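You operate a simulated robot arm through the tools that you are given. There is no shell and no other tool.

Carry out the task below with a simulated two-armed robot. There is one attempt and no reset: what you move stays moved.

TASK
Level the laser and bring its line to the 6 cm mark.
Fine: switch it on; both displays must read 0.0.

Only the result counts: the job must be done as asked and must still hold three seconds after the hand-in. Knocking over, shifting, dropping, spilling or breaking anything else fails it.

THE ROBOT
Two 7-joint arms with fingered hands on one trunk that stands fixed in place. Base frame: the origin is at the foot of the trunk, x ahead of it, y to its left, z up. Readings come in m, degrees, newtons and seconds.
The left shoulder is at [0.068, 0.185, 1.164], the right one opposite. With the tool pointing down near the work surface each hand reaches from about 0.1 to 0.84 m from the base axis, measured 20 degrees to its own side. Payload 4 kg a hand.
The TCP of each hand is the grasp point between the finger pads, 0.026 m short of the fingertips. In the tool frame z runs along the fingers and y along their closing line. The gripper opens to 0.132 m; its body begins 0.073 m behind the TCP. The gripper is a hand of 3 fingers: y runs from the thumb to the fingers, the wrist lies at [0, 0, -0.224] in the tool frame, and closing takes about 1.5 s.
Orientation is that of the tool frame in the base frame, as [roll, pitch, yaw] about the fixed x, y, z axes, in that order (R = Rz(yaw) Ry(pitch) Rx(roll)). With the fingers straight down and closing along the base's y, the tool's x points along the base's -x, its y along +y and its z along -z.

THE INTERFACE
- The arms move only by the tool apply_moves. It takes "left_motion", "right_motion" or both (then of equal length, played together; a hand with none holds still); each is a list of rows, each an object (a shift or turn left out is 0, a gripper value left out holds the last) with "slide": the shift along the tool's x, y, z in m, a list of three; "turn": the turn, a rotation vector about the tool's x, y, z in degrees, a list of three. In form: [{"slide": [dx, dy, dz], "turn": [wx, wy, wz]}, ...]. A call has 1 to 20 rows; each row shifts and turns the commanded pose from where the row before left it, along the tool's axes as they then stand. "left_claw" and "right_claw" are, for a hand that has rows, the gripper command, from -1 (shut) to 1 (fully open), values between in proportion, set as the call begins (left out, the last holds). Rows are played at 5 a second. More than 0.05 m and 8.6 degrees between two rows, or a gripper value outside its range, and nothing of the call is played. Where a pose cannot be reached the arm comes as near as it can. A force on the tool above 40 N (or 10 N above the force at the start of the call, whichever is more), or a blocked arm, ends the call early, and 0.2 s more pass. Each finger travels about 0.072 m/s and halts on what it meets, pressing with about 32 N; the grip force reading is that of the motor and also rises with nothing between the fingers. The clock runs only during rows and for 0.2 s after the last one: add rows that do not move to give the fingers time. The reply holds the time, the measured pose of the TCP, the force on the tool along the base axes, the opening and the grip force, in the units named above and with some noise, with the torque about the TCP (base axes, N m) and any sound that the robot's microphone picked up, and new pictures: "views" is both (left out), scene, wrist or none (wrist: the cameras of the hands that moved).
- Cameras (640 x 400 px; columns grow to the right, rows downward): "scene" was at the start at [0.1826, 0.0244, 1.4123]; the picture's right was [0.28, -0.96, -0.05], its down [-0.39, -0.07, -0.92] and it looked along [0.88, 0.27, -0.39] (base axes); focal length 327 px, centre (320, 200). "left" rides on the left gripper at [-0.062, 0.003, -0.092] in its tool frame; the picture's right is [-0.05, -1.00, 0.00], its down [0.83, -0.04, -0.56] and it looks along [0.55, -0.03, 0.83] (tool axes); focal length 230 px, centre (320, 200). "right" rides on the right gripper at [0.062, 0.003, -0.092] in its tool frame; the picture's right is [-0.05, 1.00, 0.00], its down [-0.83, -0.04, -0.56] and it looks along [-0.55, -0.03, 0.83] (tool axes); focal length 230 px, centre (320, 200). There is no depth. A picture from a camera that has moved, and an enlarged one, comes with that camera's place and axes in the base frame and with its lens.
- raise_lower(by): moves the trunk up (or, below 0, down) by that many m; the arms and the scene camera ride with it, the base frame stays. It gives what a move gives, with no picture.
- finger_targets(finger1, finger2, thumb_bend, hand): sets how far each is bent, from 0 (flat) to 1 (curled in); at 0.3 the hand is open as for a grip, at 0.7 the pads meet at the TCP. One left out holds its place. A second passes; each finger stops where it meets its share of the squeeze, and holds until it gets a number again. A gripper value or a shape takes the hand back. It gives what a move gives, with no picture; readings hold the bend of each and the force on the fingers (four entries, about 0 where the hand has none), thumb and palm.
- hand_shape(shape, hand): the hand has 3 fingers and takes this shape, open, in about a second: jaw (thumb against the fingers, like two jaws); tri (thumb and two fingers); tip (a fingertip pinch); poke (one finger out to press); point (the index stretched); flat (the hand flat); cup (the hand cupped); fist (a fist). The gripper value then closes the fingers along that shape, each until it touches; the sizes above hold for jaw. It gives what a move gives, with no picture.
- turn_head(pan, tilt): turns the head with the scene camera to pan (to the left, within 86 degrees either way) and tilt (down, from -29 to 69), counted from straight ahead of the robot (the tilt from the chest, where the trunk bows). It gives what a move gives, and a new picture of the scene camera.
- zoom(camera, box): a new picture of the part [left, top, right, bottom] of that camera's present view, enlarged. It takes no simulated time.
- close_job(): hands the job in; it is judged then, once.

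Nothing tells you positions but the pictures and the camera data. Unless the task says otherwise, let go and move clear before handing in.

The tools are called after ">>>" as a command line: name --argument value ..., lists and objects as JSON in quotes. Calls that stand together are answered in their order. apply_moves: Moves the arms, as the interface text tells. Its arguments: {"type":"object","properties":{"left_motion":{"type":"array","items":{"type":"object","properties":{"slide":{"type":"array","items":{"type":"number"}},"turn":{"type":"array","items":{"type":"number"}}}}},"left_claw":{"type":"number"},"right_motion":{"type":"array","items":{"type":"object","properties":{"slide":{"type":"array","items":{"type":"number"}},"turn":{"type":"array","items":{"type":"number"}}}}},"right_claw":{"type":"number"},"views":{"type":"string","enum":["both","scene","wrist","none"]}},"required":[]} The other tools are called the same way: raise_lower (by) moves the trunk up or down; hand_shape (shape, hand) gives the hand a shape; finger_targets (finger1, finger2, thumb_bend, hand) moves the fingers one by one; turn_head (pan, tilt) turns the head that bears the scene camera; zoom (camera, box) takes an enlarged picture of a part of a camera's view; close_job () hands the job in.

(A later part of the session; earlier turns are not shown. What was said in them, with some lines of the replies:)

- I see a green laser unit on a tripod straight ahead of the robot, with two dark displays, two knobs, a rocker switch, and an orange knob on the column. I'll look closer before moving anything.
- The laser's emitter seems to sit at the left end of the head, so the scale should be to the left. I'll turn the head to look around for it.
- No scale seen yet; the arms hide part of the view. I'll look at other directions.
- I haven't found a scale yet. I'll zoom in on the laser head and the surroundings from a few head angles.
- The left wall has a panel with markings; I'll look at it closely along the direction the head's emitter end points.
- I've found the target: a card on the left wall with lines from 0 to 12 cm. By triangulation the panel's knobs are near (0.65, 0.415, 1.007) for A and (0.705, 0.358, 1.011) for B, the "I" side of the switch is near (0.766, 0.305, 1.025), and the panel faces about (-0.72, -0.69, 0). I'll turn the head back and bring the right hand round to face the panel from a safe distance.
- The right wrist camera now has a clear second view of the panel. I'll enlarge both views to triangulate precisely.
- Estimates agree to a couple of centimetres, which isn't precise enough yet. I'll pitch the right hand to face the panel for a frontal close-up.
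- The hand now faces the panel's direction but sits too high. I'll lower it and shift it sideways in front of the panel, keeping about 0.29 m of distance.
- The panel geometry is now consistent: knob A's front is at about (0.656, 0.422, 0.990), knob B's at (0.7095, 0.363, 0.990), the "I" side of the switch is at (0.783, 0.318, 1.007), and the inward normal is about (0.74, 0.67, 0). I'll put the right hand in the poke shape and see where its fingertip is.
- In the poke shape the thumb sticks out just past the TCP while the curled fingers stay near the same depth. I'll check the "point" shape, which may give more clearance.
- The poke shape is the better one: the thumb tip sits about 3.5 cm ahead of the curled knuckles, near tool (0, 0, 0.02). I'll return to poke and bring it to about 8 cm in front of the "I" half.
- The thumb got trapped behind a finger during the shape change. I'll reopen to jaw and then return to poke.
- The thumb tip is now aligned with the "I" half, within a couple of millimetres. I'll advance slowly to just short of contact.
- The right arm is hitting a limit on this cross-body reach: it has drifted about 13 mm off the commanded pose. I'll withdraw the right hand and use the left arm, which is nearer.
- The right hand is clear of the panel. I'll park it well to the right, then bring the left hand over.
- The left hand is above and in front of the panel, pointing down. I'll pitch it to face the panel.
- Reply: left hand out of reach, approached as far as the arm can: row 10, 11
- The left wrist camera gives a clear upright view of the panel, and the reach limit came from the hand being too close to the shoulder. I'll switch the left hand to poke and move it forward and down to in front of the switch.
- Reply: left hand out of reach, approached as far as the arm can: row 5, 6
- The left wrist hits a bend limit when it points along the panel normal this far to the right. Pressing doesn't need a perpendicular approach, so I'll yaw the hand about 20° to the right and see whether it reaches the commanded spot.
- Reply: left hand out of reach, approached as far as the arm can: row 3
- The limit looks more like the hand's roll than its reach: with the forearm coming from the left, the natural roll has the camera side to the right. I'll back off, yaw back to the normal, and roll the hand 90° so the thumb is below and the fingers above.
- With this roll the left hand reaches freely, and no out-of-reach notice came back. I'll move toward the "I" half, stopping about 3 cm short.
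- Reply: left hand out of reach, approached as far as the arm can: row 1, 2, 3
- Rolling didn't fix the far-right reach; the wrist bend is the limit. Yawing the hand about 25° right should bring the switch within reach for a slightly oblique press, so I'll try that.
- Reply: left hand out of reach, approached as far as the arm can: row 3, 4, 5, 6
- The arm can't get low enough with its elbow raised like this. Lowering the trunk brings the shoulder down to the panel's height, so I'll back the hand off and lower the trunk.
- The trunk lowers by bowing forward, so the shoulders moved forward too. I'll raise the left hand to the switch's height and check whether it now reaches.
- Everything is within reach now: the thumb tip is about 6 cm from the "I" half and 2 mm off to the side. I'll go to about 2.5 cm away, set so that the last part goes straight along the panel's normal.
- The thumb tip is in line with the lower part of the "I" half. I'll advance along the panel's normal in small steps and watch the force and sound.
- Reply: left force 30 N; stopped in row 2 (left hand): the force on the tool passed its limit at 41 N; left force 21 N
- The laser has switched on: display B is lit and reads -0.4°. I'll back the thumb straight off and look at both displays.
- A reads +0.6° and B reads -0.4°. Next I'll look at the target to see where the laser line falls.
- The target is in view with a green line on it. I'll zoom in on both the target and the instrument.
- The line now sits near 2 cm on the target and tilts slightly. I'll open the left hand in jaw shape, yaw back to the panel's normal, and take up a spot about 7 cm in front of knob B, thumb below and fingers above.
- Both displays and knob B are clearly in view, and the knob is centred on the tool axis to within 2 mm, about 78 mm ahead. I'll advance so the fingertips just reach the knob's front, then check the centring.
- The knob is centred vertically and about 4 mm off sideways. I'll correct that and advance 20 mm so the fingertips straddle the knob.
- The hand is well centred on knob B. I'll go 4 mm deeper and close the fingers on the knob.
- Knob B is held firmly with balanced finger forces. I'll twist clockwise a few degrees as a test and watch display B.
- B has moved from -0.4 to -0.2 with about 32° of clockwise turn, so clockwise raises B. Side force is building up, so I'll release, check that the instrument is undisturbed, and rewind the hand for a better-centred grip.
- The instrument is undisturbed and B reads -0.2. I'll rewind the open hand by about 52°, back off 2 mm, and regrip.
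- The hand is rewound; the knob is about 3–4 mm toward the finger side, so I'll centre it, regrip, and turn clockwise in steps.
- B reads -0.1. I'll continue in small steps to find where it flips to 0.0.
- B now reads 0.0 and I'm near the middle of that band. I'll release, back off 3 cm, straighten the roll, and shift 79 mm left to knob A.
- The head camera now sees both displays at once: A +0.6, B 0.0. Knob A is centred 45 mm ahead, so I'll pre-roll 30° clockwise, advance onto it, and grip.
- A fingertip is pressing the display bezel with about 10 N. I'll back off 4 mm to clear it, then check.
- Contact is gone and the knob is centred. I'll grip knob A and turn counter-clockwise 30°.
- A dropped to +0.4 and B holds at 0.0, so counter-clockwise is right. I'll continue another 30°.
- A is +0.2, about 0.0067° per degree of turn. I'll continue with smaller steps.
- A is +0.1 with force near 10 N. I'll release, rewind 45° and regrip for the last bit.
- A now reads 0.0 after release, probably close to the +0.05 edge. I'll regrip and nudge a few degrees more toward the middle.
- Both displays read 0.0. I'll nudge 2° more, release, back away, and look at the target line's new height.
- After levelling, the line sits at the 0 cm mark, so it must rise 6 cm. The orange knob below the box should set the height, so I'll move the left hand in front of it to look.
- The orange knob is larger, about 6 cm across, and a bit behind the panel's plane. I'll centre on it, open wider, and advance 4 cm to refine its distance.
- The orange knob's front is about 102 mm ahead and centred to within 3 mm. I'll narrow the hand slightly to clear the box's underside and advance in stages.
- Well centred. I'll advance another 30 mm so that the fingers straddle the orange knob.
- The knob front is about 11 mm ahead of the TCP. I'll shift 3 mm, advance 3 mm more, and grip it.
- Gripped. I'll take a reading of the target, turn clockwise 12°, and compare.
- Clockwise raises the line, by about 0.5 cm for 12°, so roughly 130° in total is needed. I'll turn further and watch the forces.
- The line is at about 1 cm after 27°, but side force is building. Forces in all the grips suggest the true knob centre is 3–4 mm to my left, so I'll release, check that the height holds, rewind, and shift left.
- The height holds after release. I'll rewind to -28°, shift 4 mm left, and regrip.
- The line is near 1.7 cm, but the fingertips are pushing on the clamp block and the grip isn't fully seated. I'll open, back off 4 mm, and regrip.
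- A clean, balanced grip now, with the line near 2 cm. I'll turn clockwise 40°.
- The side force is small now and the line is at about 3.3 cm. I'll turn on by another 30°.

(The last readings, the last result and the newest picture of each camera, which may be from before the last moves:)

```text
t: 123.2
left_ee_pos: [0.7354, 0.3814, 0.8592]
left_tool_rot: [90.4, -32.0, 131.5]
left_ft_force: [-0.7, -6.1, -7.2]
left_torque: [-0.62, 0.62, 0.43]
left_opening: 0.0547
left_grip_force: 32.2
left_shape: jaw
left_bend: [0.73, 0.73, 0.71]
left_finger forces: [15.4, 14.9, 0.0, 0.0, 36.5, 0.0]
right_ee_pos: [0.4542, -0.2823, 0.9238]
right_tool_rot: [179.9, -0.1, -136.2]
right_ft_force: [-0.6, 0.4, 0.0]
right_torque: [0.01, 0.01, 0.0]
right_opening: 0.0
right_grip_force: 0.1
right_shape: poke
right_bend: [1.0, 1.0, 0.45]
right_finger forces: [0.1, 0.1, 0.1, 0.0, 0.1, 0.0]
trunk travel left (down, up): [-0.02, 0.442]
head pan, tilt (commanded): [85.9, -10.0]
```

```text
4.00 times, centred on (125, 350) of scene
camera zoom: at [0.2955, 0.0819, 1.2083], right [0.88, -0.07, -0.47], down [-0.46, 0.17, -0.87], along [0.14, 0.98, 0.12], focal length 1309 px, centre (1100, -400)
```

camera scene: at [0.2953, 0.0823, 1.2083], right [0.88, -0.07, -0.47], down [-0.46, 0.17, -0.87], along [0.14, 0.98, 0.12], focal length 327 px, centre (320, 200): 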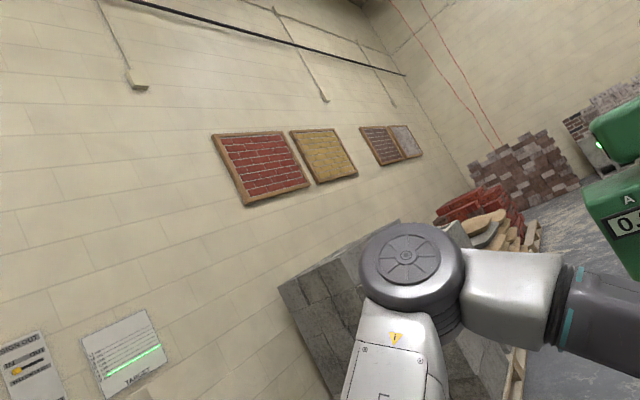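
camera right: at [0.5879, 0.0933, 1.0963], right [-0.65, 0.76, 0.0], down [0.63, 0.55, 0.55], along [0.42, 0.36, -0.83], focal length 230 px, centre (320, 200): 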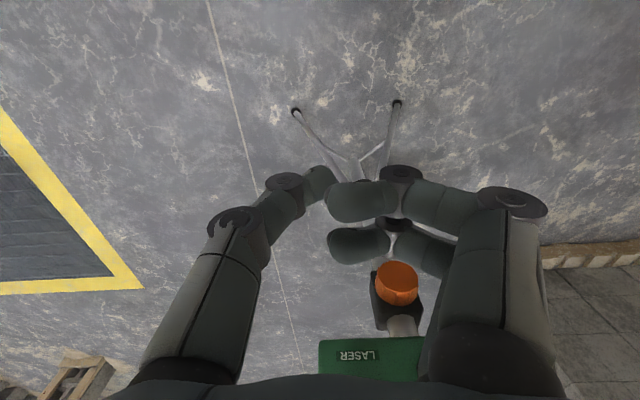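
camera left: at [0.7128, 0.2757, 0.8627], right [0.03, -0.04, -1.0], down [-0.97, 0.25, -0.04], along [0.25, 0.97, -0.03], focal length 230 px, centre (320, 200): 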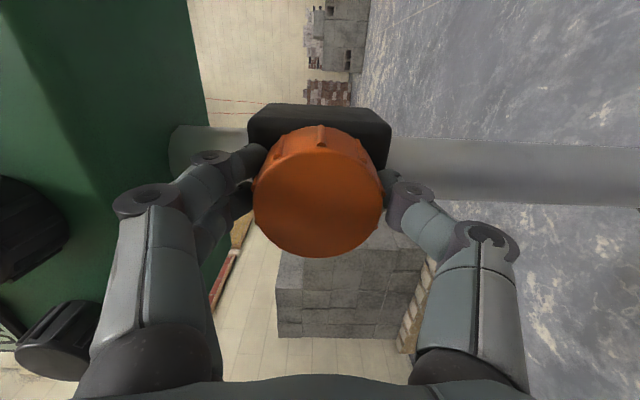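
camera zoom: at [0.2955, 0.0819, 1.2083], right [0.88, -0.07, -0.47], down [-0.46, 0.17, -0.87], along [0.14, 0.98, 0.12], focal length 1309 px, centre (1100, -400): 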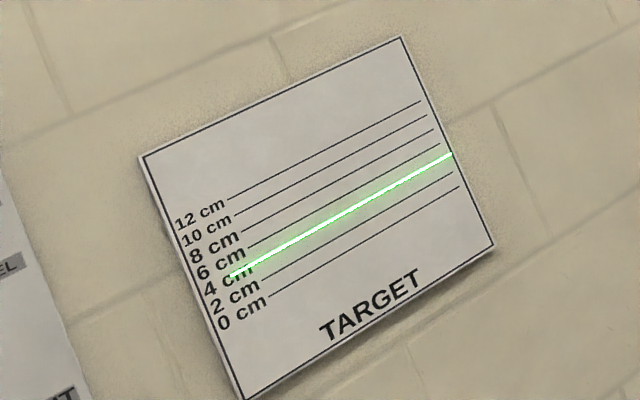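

The line is at about 4.3 cm. I'll release, rewind 60°, regrip, and turn on.

>>> apply_moves --left_claw 0.45 --left_motion '[{"slide": [0, 0, 0]}, {"slide": [0, 0, 0]}, {"slide": [0, 0, 0]}, {"slide": [0, 0, 0]}, {"turn": [0, 0, -7.5]}, {"turn": [0, 0, -7.5]}, {"turn": [0, 0, -7.5]}, {"turn": [0, 0, -7.5]}, {"slide": [0.001, 0, 0]}, {"turn": [0, 0, -7.5]}, {"turn": [0, 0, -7.5]}, {"turn": [0, 0, -7.5]}, {"turn": [0, 0, -5.5]}, {"slide": [0, 0, 0]}]' --views "none"

>>> apply_moves --left_claw -0.4 --left_motion '[{"slide": [0, 0, 0]}, {"slide": [0, 0, 0]}, {"slide": [0, 0, 0]}, {"slide": [0, 0, 0]}, {"slide": [0, 0, 0]}, {"slide": [0, 0, 0]}]' --views "none"

>>> zoom --camera "scene" --box '[70, 300, 180, 400]'

```text
t: 126.2
left_ee_pos: [0.7334, 0.383, 0.861]
left_tool_rot: [90.3, 26.1, 131.9]
left_ft_force: [-0.4, -0.7, 0.0]
left_torque: [0.01, 0.05, 0.01]
left_opening: 0.0954
left_grip_force: 0.0
left_shape: jaw
left_bend: [0.66, 0.66, 0.62]
left_finger forces: [0.1, 0.0, 0.0, 0.1, 0.1, 0.0]
right_ee_pos: [0.4527, -0.2825, 0.9228]
right_tool_rot: [180.0, 0.0, -136.2]
right_ft_force: [-0.1, -0.2, 0.0]
right_torque: [0.0, -0.01, 0.01]
right_opening: 0.0001
right_grip_force: 0.0
right_shape: poke
right_bend: [1.0, 1.0, 0.45]
right_finger forces: [0.0, 0.0, 0.1, 0.1, 0.0, 0.0]
trunk travel left (down, up): [-0.02, 0.442]
head pan, tilt (commanded): [85.9, -10.0]
```

```text
t: 127.6
left_ee_pos: [0.7334, 0.3828, 0.8603]
left_tool_rot: [90.4, 25.9, 132.0]
left_ft_force: [0.3, -0.6, -1.1]
left_torque: [0.04, 0.0, 0.02]
left_opening: 0.055
left_grip_force: 32.0
left_shape: jaw
left_bend: [0.73, 0.73, 0.7]
left_finger forces: [14.1, 14.5, 0.0, 0.0, 29.7, 0.1]
right_ee_pos: [0.4535, -0.2807, 0.9223]
right_tool_rot: [-180.0, -0.1, -136.3]
right_ft_force: [0.7, 0.2, 0.2]
right_torque: [-0.01, -0.01, 0.02]
right_opening: 0.0
right_grip_force: 0.1
right_shape: poke
right_bend: [1.0, 1.0, 0.45]
right_finger forces: [0.0, 0.2, 0.0, 0.1, 0.0, 0.0]
trunk travel left (down, up): [-0.02, 0.442]
head pan, tilt (commanded): [85.9, -10.0]
```

```text
4.00 times, centred on (125, 350) of scene
camera zoom: at [0.2947, 0.0822, 1.2086], right [0.88, -0.07, -0.47], down [-0.46, 0.17, -0.87], along [0.14, 0.98, 0.12], focal length 1309 px, centre (1100, -400)
```

zoom: 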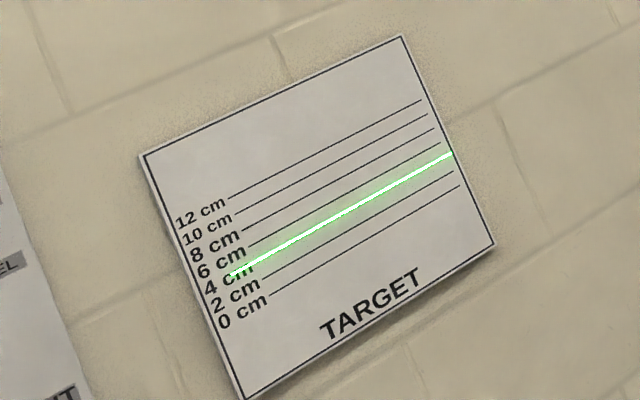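

The line held at about 4.2 cm. I'll turn 35° clockwise.

>>> apply_moves --left_motion '[{"turn": [0, 0, 5]}, {"turn": [0, 0, 5]}, {"turn": [0, 0, 5]}, {"turn": [0, 0, 5]}, {"turn": [0, 0, 5]}, {"turn": [0, 0, 5]}, {"turn": [0, 0, 5]}, {"slide": [0, 0, 0]}]' --views "none"

>>> zoom --camera "scene" --box '[80, 305, 170, 375]'

```text
t: 129.4
left_ee_pos: [0.7341, 0.3822, 0.8602]
left_tool_rot: [90.3, -8.9, 131.8]
left_ft_force: [1.4, 1.9, 1.3]
left_torque: [-0.29, 0.27, 0.08]
left_opening: 0.0546
left_grip_force: 32.1
left_shape: jaw
left_bend: [0.73, 0.73, 0.7]
left_finger forces: [15.9, 16.6, 0.0, 0.0, 30.3, 0.0]
right_ee_pos: [0.4533, -0.2829, 0.9236]
right_tool_rot: [179.9, -0.1, -136.2]
right_ft_force: [-0.5, 0.4, 0.3]
right_torque: [-0.03, 0.0, -0.03]
right_opening: 0.0
right_grip_force: 0.1
right_shape: poke
right_bend: [1.0, 1.0, 0.45]
right_finger forces: [0.0, 0.0, 0.0, 0.0, 0.0, 0.1]
trunk travel left (down, up): [-0.02, 0.442]
head pan, tilt (commanded): [85.9, -10.0]
```

```text
5.71 times, centred on (125, 340) of scene
camera zoom: at [0.2944, 0.0822, 1.2087], right [0.88, -0.07, -0.47], down [-0.46, 0.17, -0.87], along [0.14, 0.98, 0.12], focal length 1870 px, centre (1434, -600)
```

zoom: 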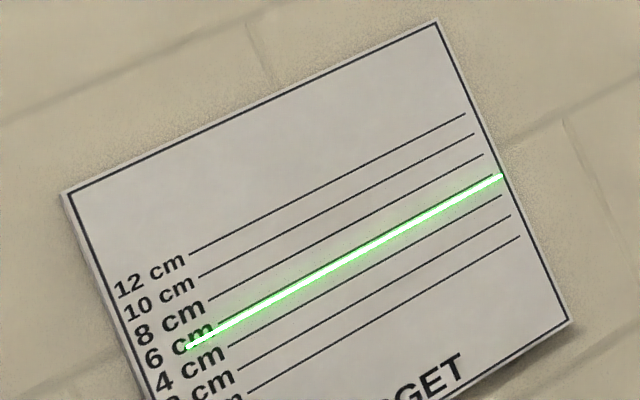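

The line is at about 5.5 cm. I'll turn about 10° more in small steps.

>>> apply_moves --left_motion '[{"turn": [0, 0, 5]}, {"turn": [0, 0, 4]}, {"slide": [0, 0, 0]}]' --views "none"

>>> zoom --camera "scene" --box '[80, 305, 170, 375]'

```text
t: 130.2
left_ee_pos: [0.7339, 0.3827, 0.8596]
left_tool_rot: [90.3, -18.1, 131.7]
left_ft_force: [-1.3, 0.0, 0.0]
left_torque: [-0.41, 0.4, 0.21]
left_opening: 0.0547
left_grip_force: 32.1
left_shape: jaw
left_bend: [0.73, 0.73, 0.7]
left_finger forces: [15.2, 16.2, 0.0, 0.0, 32.6, 0.0]
right_ee_pos: [0.4545, -0.2829, 0.9219]
right_tool_rot: [180.0, 0.1, -136.2]
right_ft_force: [-0.4, -0.3, -0.5]
right_torque: [0.01, 0.0, -0.01]
right_opening: 0.0002
right_grip_force: 0.1
right_shape: poke
right_bend: [1.0, 1.0, 0.45]
right_finger forces: [0.1, 0.0, 0.1, 0.0, 0.1, 0.1]
trunk travel left (down, up): [-0.02, 0.442]
head pan, tilt (commanded): [85.9, -10.0]
```

```text
5.71 times, centred on (125, 340) of scene
camera zoom: at [0.2944, 0.0823, 1.2087], right [0.88, -0.07, -0.47], down [-0.46, 0.17, -0.87], along [0.14, 0.98, 0.12], focal length 1870 px, centre (1434, -600)
```

zoom: 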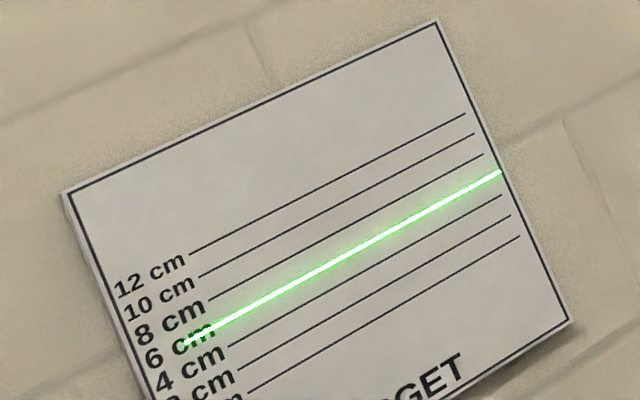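

>>> zoom --camera "scene" --box '[100, 340, 130, 370]'

>>> zoom --camera "scene" --box '[140, 320, 170, 350]'

```text
13.33 times, centred on (115, 355) of scene
camera zoom: at [0.2944, 0.0823, 1.2087], right [0.88, -0.07, -0.47], down [-0.46, 0.17, -0.87], along [0.14, 0.98, 0.12], focal length 4362 px, centre (3053, -1867)
```

zoom: 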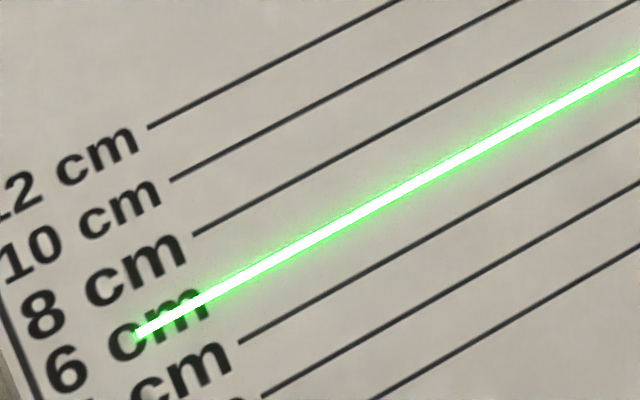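

```text
13.33 times, centred on (155, 335) of scene
camera zoom: at [0.2944, 0.0823, 1.2087], right [0.88, -0.07, -0.47], down [-0.46, 0.17, -0.87], along [0.14, 0.98, 0.12], focal length 4362 px, centre (2520, -1600)
```

zoom: 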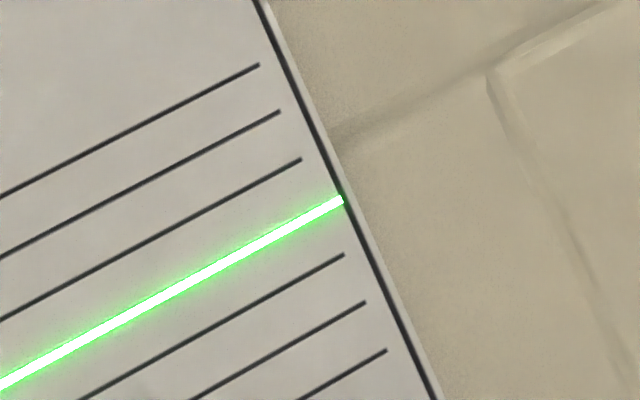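

The line is at about 5.88 cm. I'll turn 3° more and re-check closely.

>>> apply_moves --left_motion '[{"turn": [0, 0, 3]}, {"slide": [0, 0, 0]}]' --views "none"

>>> zoom --camera "scene" --box '[100, 340, 130, 370]'

>>> zoom --camera "scene" --box '[140, 320, 170, 350]'

```text
t: 130.8
left_ee_pos: [0.7342, 0.3814, 0.8597]
left_tool_rot: [90.3, -21.0, 131.7]
left_ft_force: [0.8, 0.6, 0.0]
left_torque: [-0.45, 0.48, 0.25]
left_opening: 0.0545
left_grip_force: 32.7
left_shape: jaw
left_bend: [0.73, 0.73, 0.7]
left_finger forces: [15.1, 15.9, 0.0, 0.1, 32.7, 0.0]
right_ee_pos: [0.4533, -0.283, 0.9226]
right_tool_rot: [180.0, 0.0, -136.2]
right_ft_force: [-0.3, -0.5, 0.5]
right_torque: [0.0, 0.0, 0.0]
right_opening: 0.0003
right_grip_force: 0.0
right_shape: poke
right_bend: [1.0, 1.0, 0.45]
right_finger forces: [0.1, 0.1, 0.0, 0.1, 0.1, 0.0]
trunk travel left (down, up): [-0.02, 0.442]
head pan, tilt (commanded): [85.9, -10.0]
```

```text
13.33 times, centred on (115, 355) of scene
camera zoom: at [0.2946, 0.0824, 1.2086], right [0.88, -0.07, -0.47], down [-0.46, 0.17, -0.87], along [0.14, 0.98, 0.12], focal length 4362 px, centre (3053, -1867)
```

zoom: 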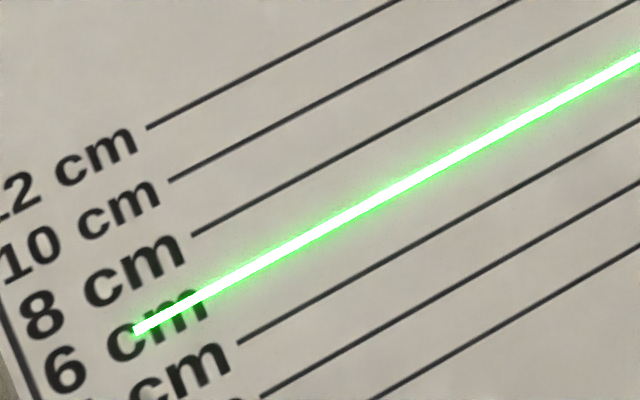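

```text
13.33 times, centred on (155, 335) of scene
camera zoom: at [0.2946, 0.0824, 1.2086], right [0.88, -0.07, -0.47], down [-0.46, 0.17, -0.87], along [0.14, 0.98, 0.12], focal length 4362 px, centre (2520, -1600)
```

zoom: 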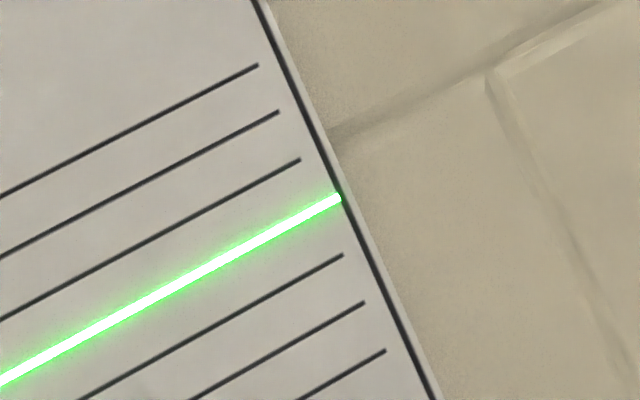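

The line now sits on 6 cm to within a few tenths of a millimetre. I'll release the knob, back straight off, and recheck the line and both displays.

>>> apply_moves --left_claw 0.45 --left_motion '[{"slide": [0, 0, 0]}, {"slide": [0, 0, 0]}, {"slide": [0, 0, 0]}, {"slide": [0, 0, 0]}, {"slide": [0, 0, 0]}]' --views "none"

>>> zoom --camera "scene" --box '[100, 340, 130, 370]'

>>> zoom --camera "scene" --box '[140, 320, 170, 350]'

>>> zoom --camera "scene" --box '[560, 80, 640, 280]'

```text
t: 132.0
left_ee_pos: [0.7332, 0.383, 0.8587]
left_tool_rot: [90.4, -20.9, 131.6]
left_ft_force: [0.0, -0.7, -0.1]
left_torque: [0.03, -0.01, 0.01]
left_opening: 0.0956
left_grip_force: 0.1
left_shape: jaw
left_bend: [0.66, 0.66, 0.62]
left_finger forces: [0.1, 0.0, 0.1, 0.1, 0.0, 0.0]
right_ee_pos: [0.452, -0.2822, 0.923]
right_tool_rot: [180.0, 0.0, -136.2]
right_ft_force: [-0.4, -0.5, 1.3]
right_torque: [0.03, 0.03, 0.04]
right_opening: 0.0
right_grip_force: 0.1
right_shape: poke
right_bend: [1.0, 1.0, 0.45]
right_finger forces: [0.0, 0.0, 0.0, 0.0, 0.1, 0.0]
trunk travel left (down, up): [-0.02, 0.442]
head pan, tilt (commanded): [85.9, -10.0]
```

```text
13.33 times, centred on (115, 355) of scene
camera zoom: at [0.2945, 0.0822, 1.2087], right [0.88, -0.07, -0.47], down [-0.46, 0.17, -0.87], along [0.14, 0.98, 0.12], focal length 4362 px, centre (3053, -1867)
```

zoom: 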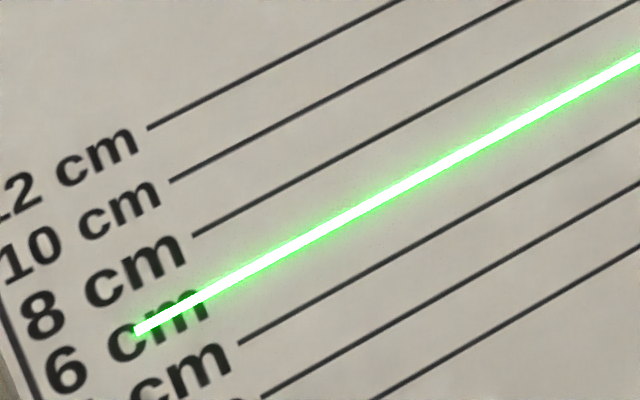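

```text
13.33 times, centred on (155, 335) of scene
camera zoom: at [0.2945, 0.0822, 1.2087], right [0.88, -0.07, -0.47], down [-0.46, 0.17, -0.87], along [0.14, 0.98, 0.12], focal length 4362 px, centre (2520, -1600)
```

zoom: 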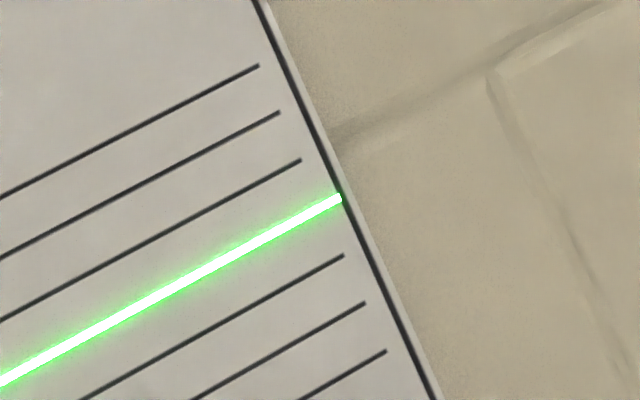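

```text
2.00 times, centred on (600, 180) of scene
camera zoom: at [0.2945, 0.0822, 1.2087], right [0.88, -0.07, -0.47], down [-0.46, 0.17, -0.87], along [0.14, 0.98, 0.12], focal length 654 px, centre (-240, 240)
```

zoom: 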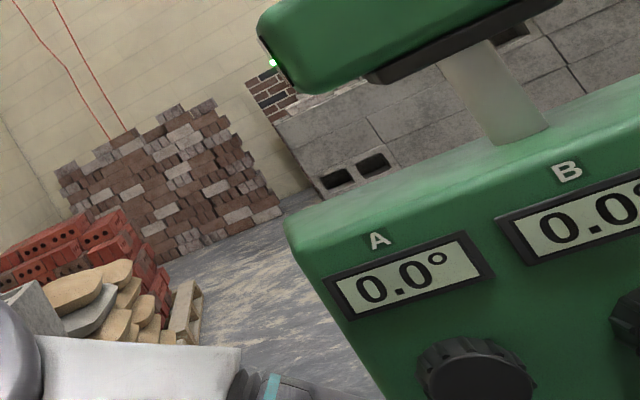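

After release the line still sits on 6 cm and both displays read 0.0. I'll withdraw the hand straight back, well clear, and do a final check.

>>> apply_moves --left_motion '[{"slide": [0, 0, -0.015]}, {"slide": [0, 0, -0.025]}, {"slide": [0, 0, -0.035]}, {"slide": [0, 0, -0.035]}, {"slide": [0, 0, -0.035]}, {"slide": [0, 0, 0]}]' --views "both"

>>> zoom --camera "scene" --box '[80, 305, 170, 375]'

>>> turn_head --pan 60 --tilt -5

>>> zoom --camera "scene" --box '[340, 20, 600, 230]'

```text
t: 133.4
left_ee_pos: [0.6329, 0.2978, 0.8643]
left_tool_rot: [90.5, -20.9, 131.5]
left_ft_force: [-0.1, -0.2, -0.6]
left_torque: [0.0, 0.0, 0.0]
left_opening: 0.0955
left_grip_force: 0.1
left_shape: jaw
left_bend: [0.66, 0.66, 0.62]
left_finger forces: [0.0, 0.1, 0.0, 0.1, 0.1, 0.0]
left hand out of reach, approached as far as the arm can: row 5
right_ee_pos: [0.4539, -0.2828, 0.9237]
right_tool_rot: [-180.0, 0.0, -136.2]
right_ft_force: [0.3, -0.6, -0.5]
right_torque: [-0.02, 0.0, 0.01]
right_opening: 0.0
right_grip_force: 0.1
right_shape: poke
right_bend: [1.0, 1.0, 0.45]
right_finger forces: [0.0, 0.0, 0.0, 0.1, 0.0, 0.1]
trunk travel left (down, up): [-0.02, 0.442]
head pan, tilt (commanded): [85.9, -10.0]
camera scene: at [0.2947, 0.0822, 1.2086], right [0.88, -0.07, -0.47], down [-0.46, 0.17, -0.87], along [0.14, 0.98, 0.12], focal length 327 px, centre (320, 200)
camera left: at [0.6029, 0.1937, 0.845], right [-0.21, 0.23, -0.95], down [-0.94, 0.22, 0.26], along [0.27, 0.95, 0.16], focal length 230 px, centre (320, 200)
```

scene: 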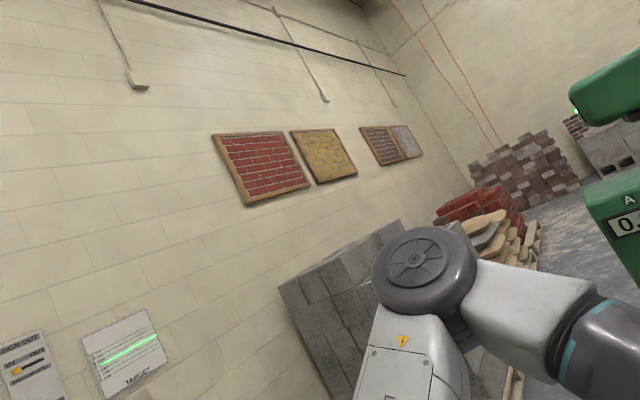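
left: 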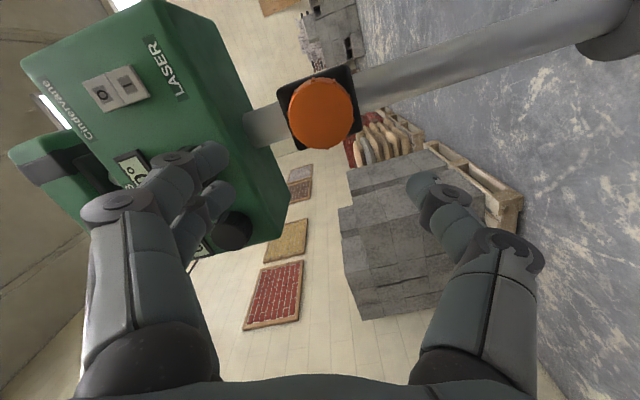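

```text
5.71 times, centred on (125, 340) of scene
camera zoom: at [0.2947, 0.0822, 1.2086], right [0.88, -0.07, -0.47], down [-0.46, 0.17, -0.87], along [0.14, 0.98, 0.12], focal length 1870 px, centre (1434, -600)
```

zoom: 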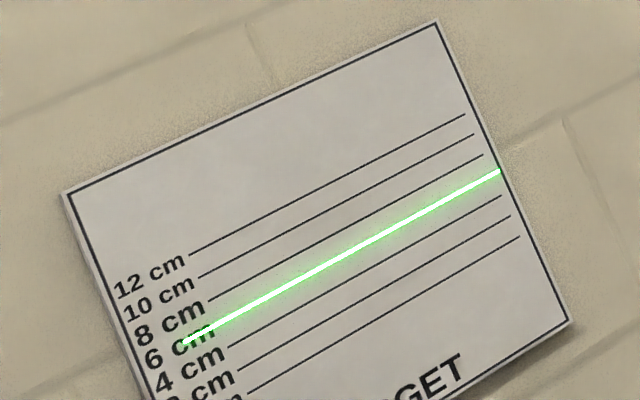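

```text
t: 134.3
left_ee_pos: [0.6328, 0.2973, 0.864]
left_tool_rot: [90.5, -21.0, 131.3]
left_ft_force: [-0.2, -0.1, 0.1]
left_torque: [0.02, 0.02, 0.03]
left_opening: 0.0953
left_grip_force: 0.0
left_shape: jaw
left_bend: [0.66, 0.66, 0.62]
left_finger forces: [0.1, 0.0, 0.0, 0.1, 0.0, 0.0]
right_ee_pos: [0.4531, -0.2808, 0.9233]
right_tool_rot: [179.9, 0.1, -136.1]
right_ft_force: [-0.1, -0.1, 0.2]
right_torque: [0.01, 0.03, 0.05]
right_opening: 0.0001
right_grip_force: 0.1
right_shape: poke
right_bend: [1.0, 1.0, 0.45]
right_finger forces: [0.0, 0.1, 0.0, 0.0, 0.1, 0.1]
trunk travel left (down, up): [-0.02, 0.442]
head pan, tilt (commanded): [60.0, -5.0]
camera scene: at [0.3241, 0.0739, 1.1842], right [0.76, -0.5, -0.41], down [-0.43, 0.08, -0.9], along [0.48, 0.86, -0.16], focal length 327 px, centre (320, 200)
```

scene: 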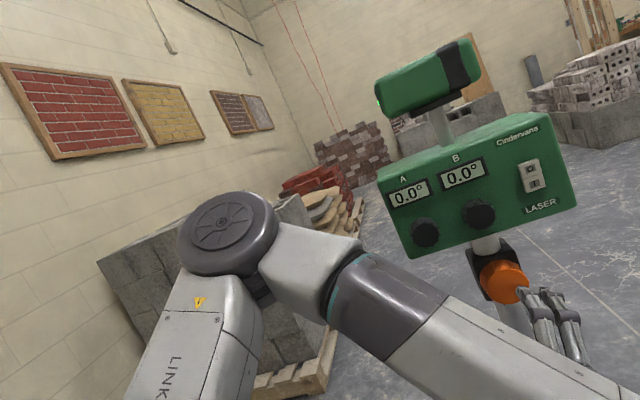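

```text
1.90 times, centred on (470, 125) of scene
camera zoom: at [0.3241, 0.0739, 1.1842], right [0.76, -0.5, -0.41], down [-0.43, 0.08, -0.9], along [0.48, 0.86, -0.16], focal length 623 px, centre (34, 343)
```

zoom: 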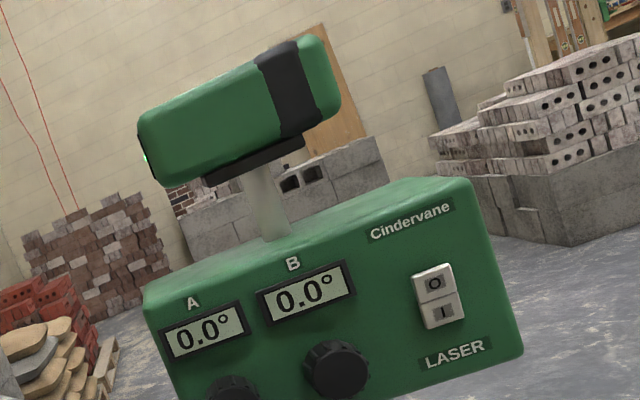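

The laser is on, both displays read 0.0, and the line lies on the 6 cm mark. Both hands are clear of everything, so I'm handing in the job.

>>> close_job

```text
The job is handed in.
```

I switched the laser on, levelled it and raised its line to the 6 cm mark, then handed the job in. At the last check, just before hand-in:

- **Displays:** A and B both read 0.0. They started at +0.6° and -0.4°.
- **Line:** it lay on the 6 cm mark to within about half a millimetre, as read from enlarged camera pictures. It stayed there after I released the height knob.
- **Surroundings:** I saw nothing else moved or knocked over. Pressing the switch peaked at about 41 N and the fingertips briefly touched the panel and the clamp block. The tripod did not visibly shift.

I don't know how close A and B are to the edge of their 0.0 band. The displays show only one decimal, so a reading of 0.0 could hide up to about 0.05°.

Both hands were clear of the instrument at hand-in. The trunk is still lowered by 0.18 m.
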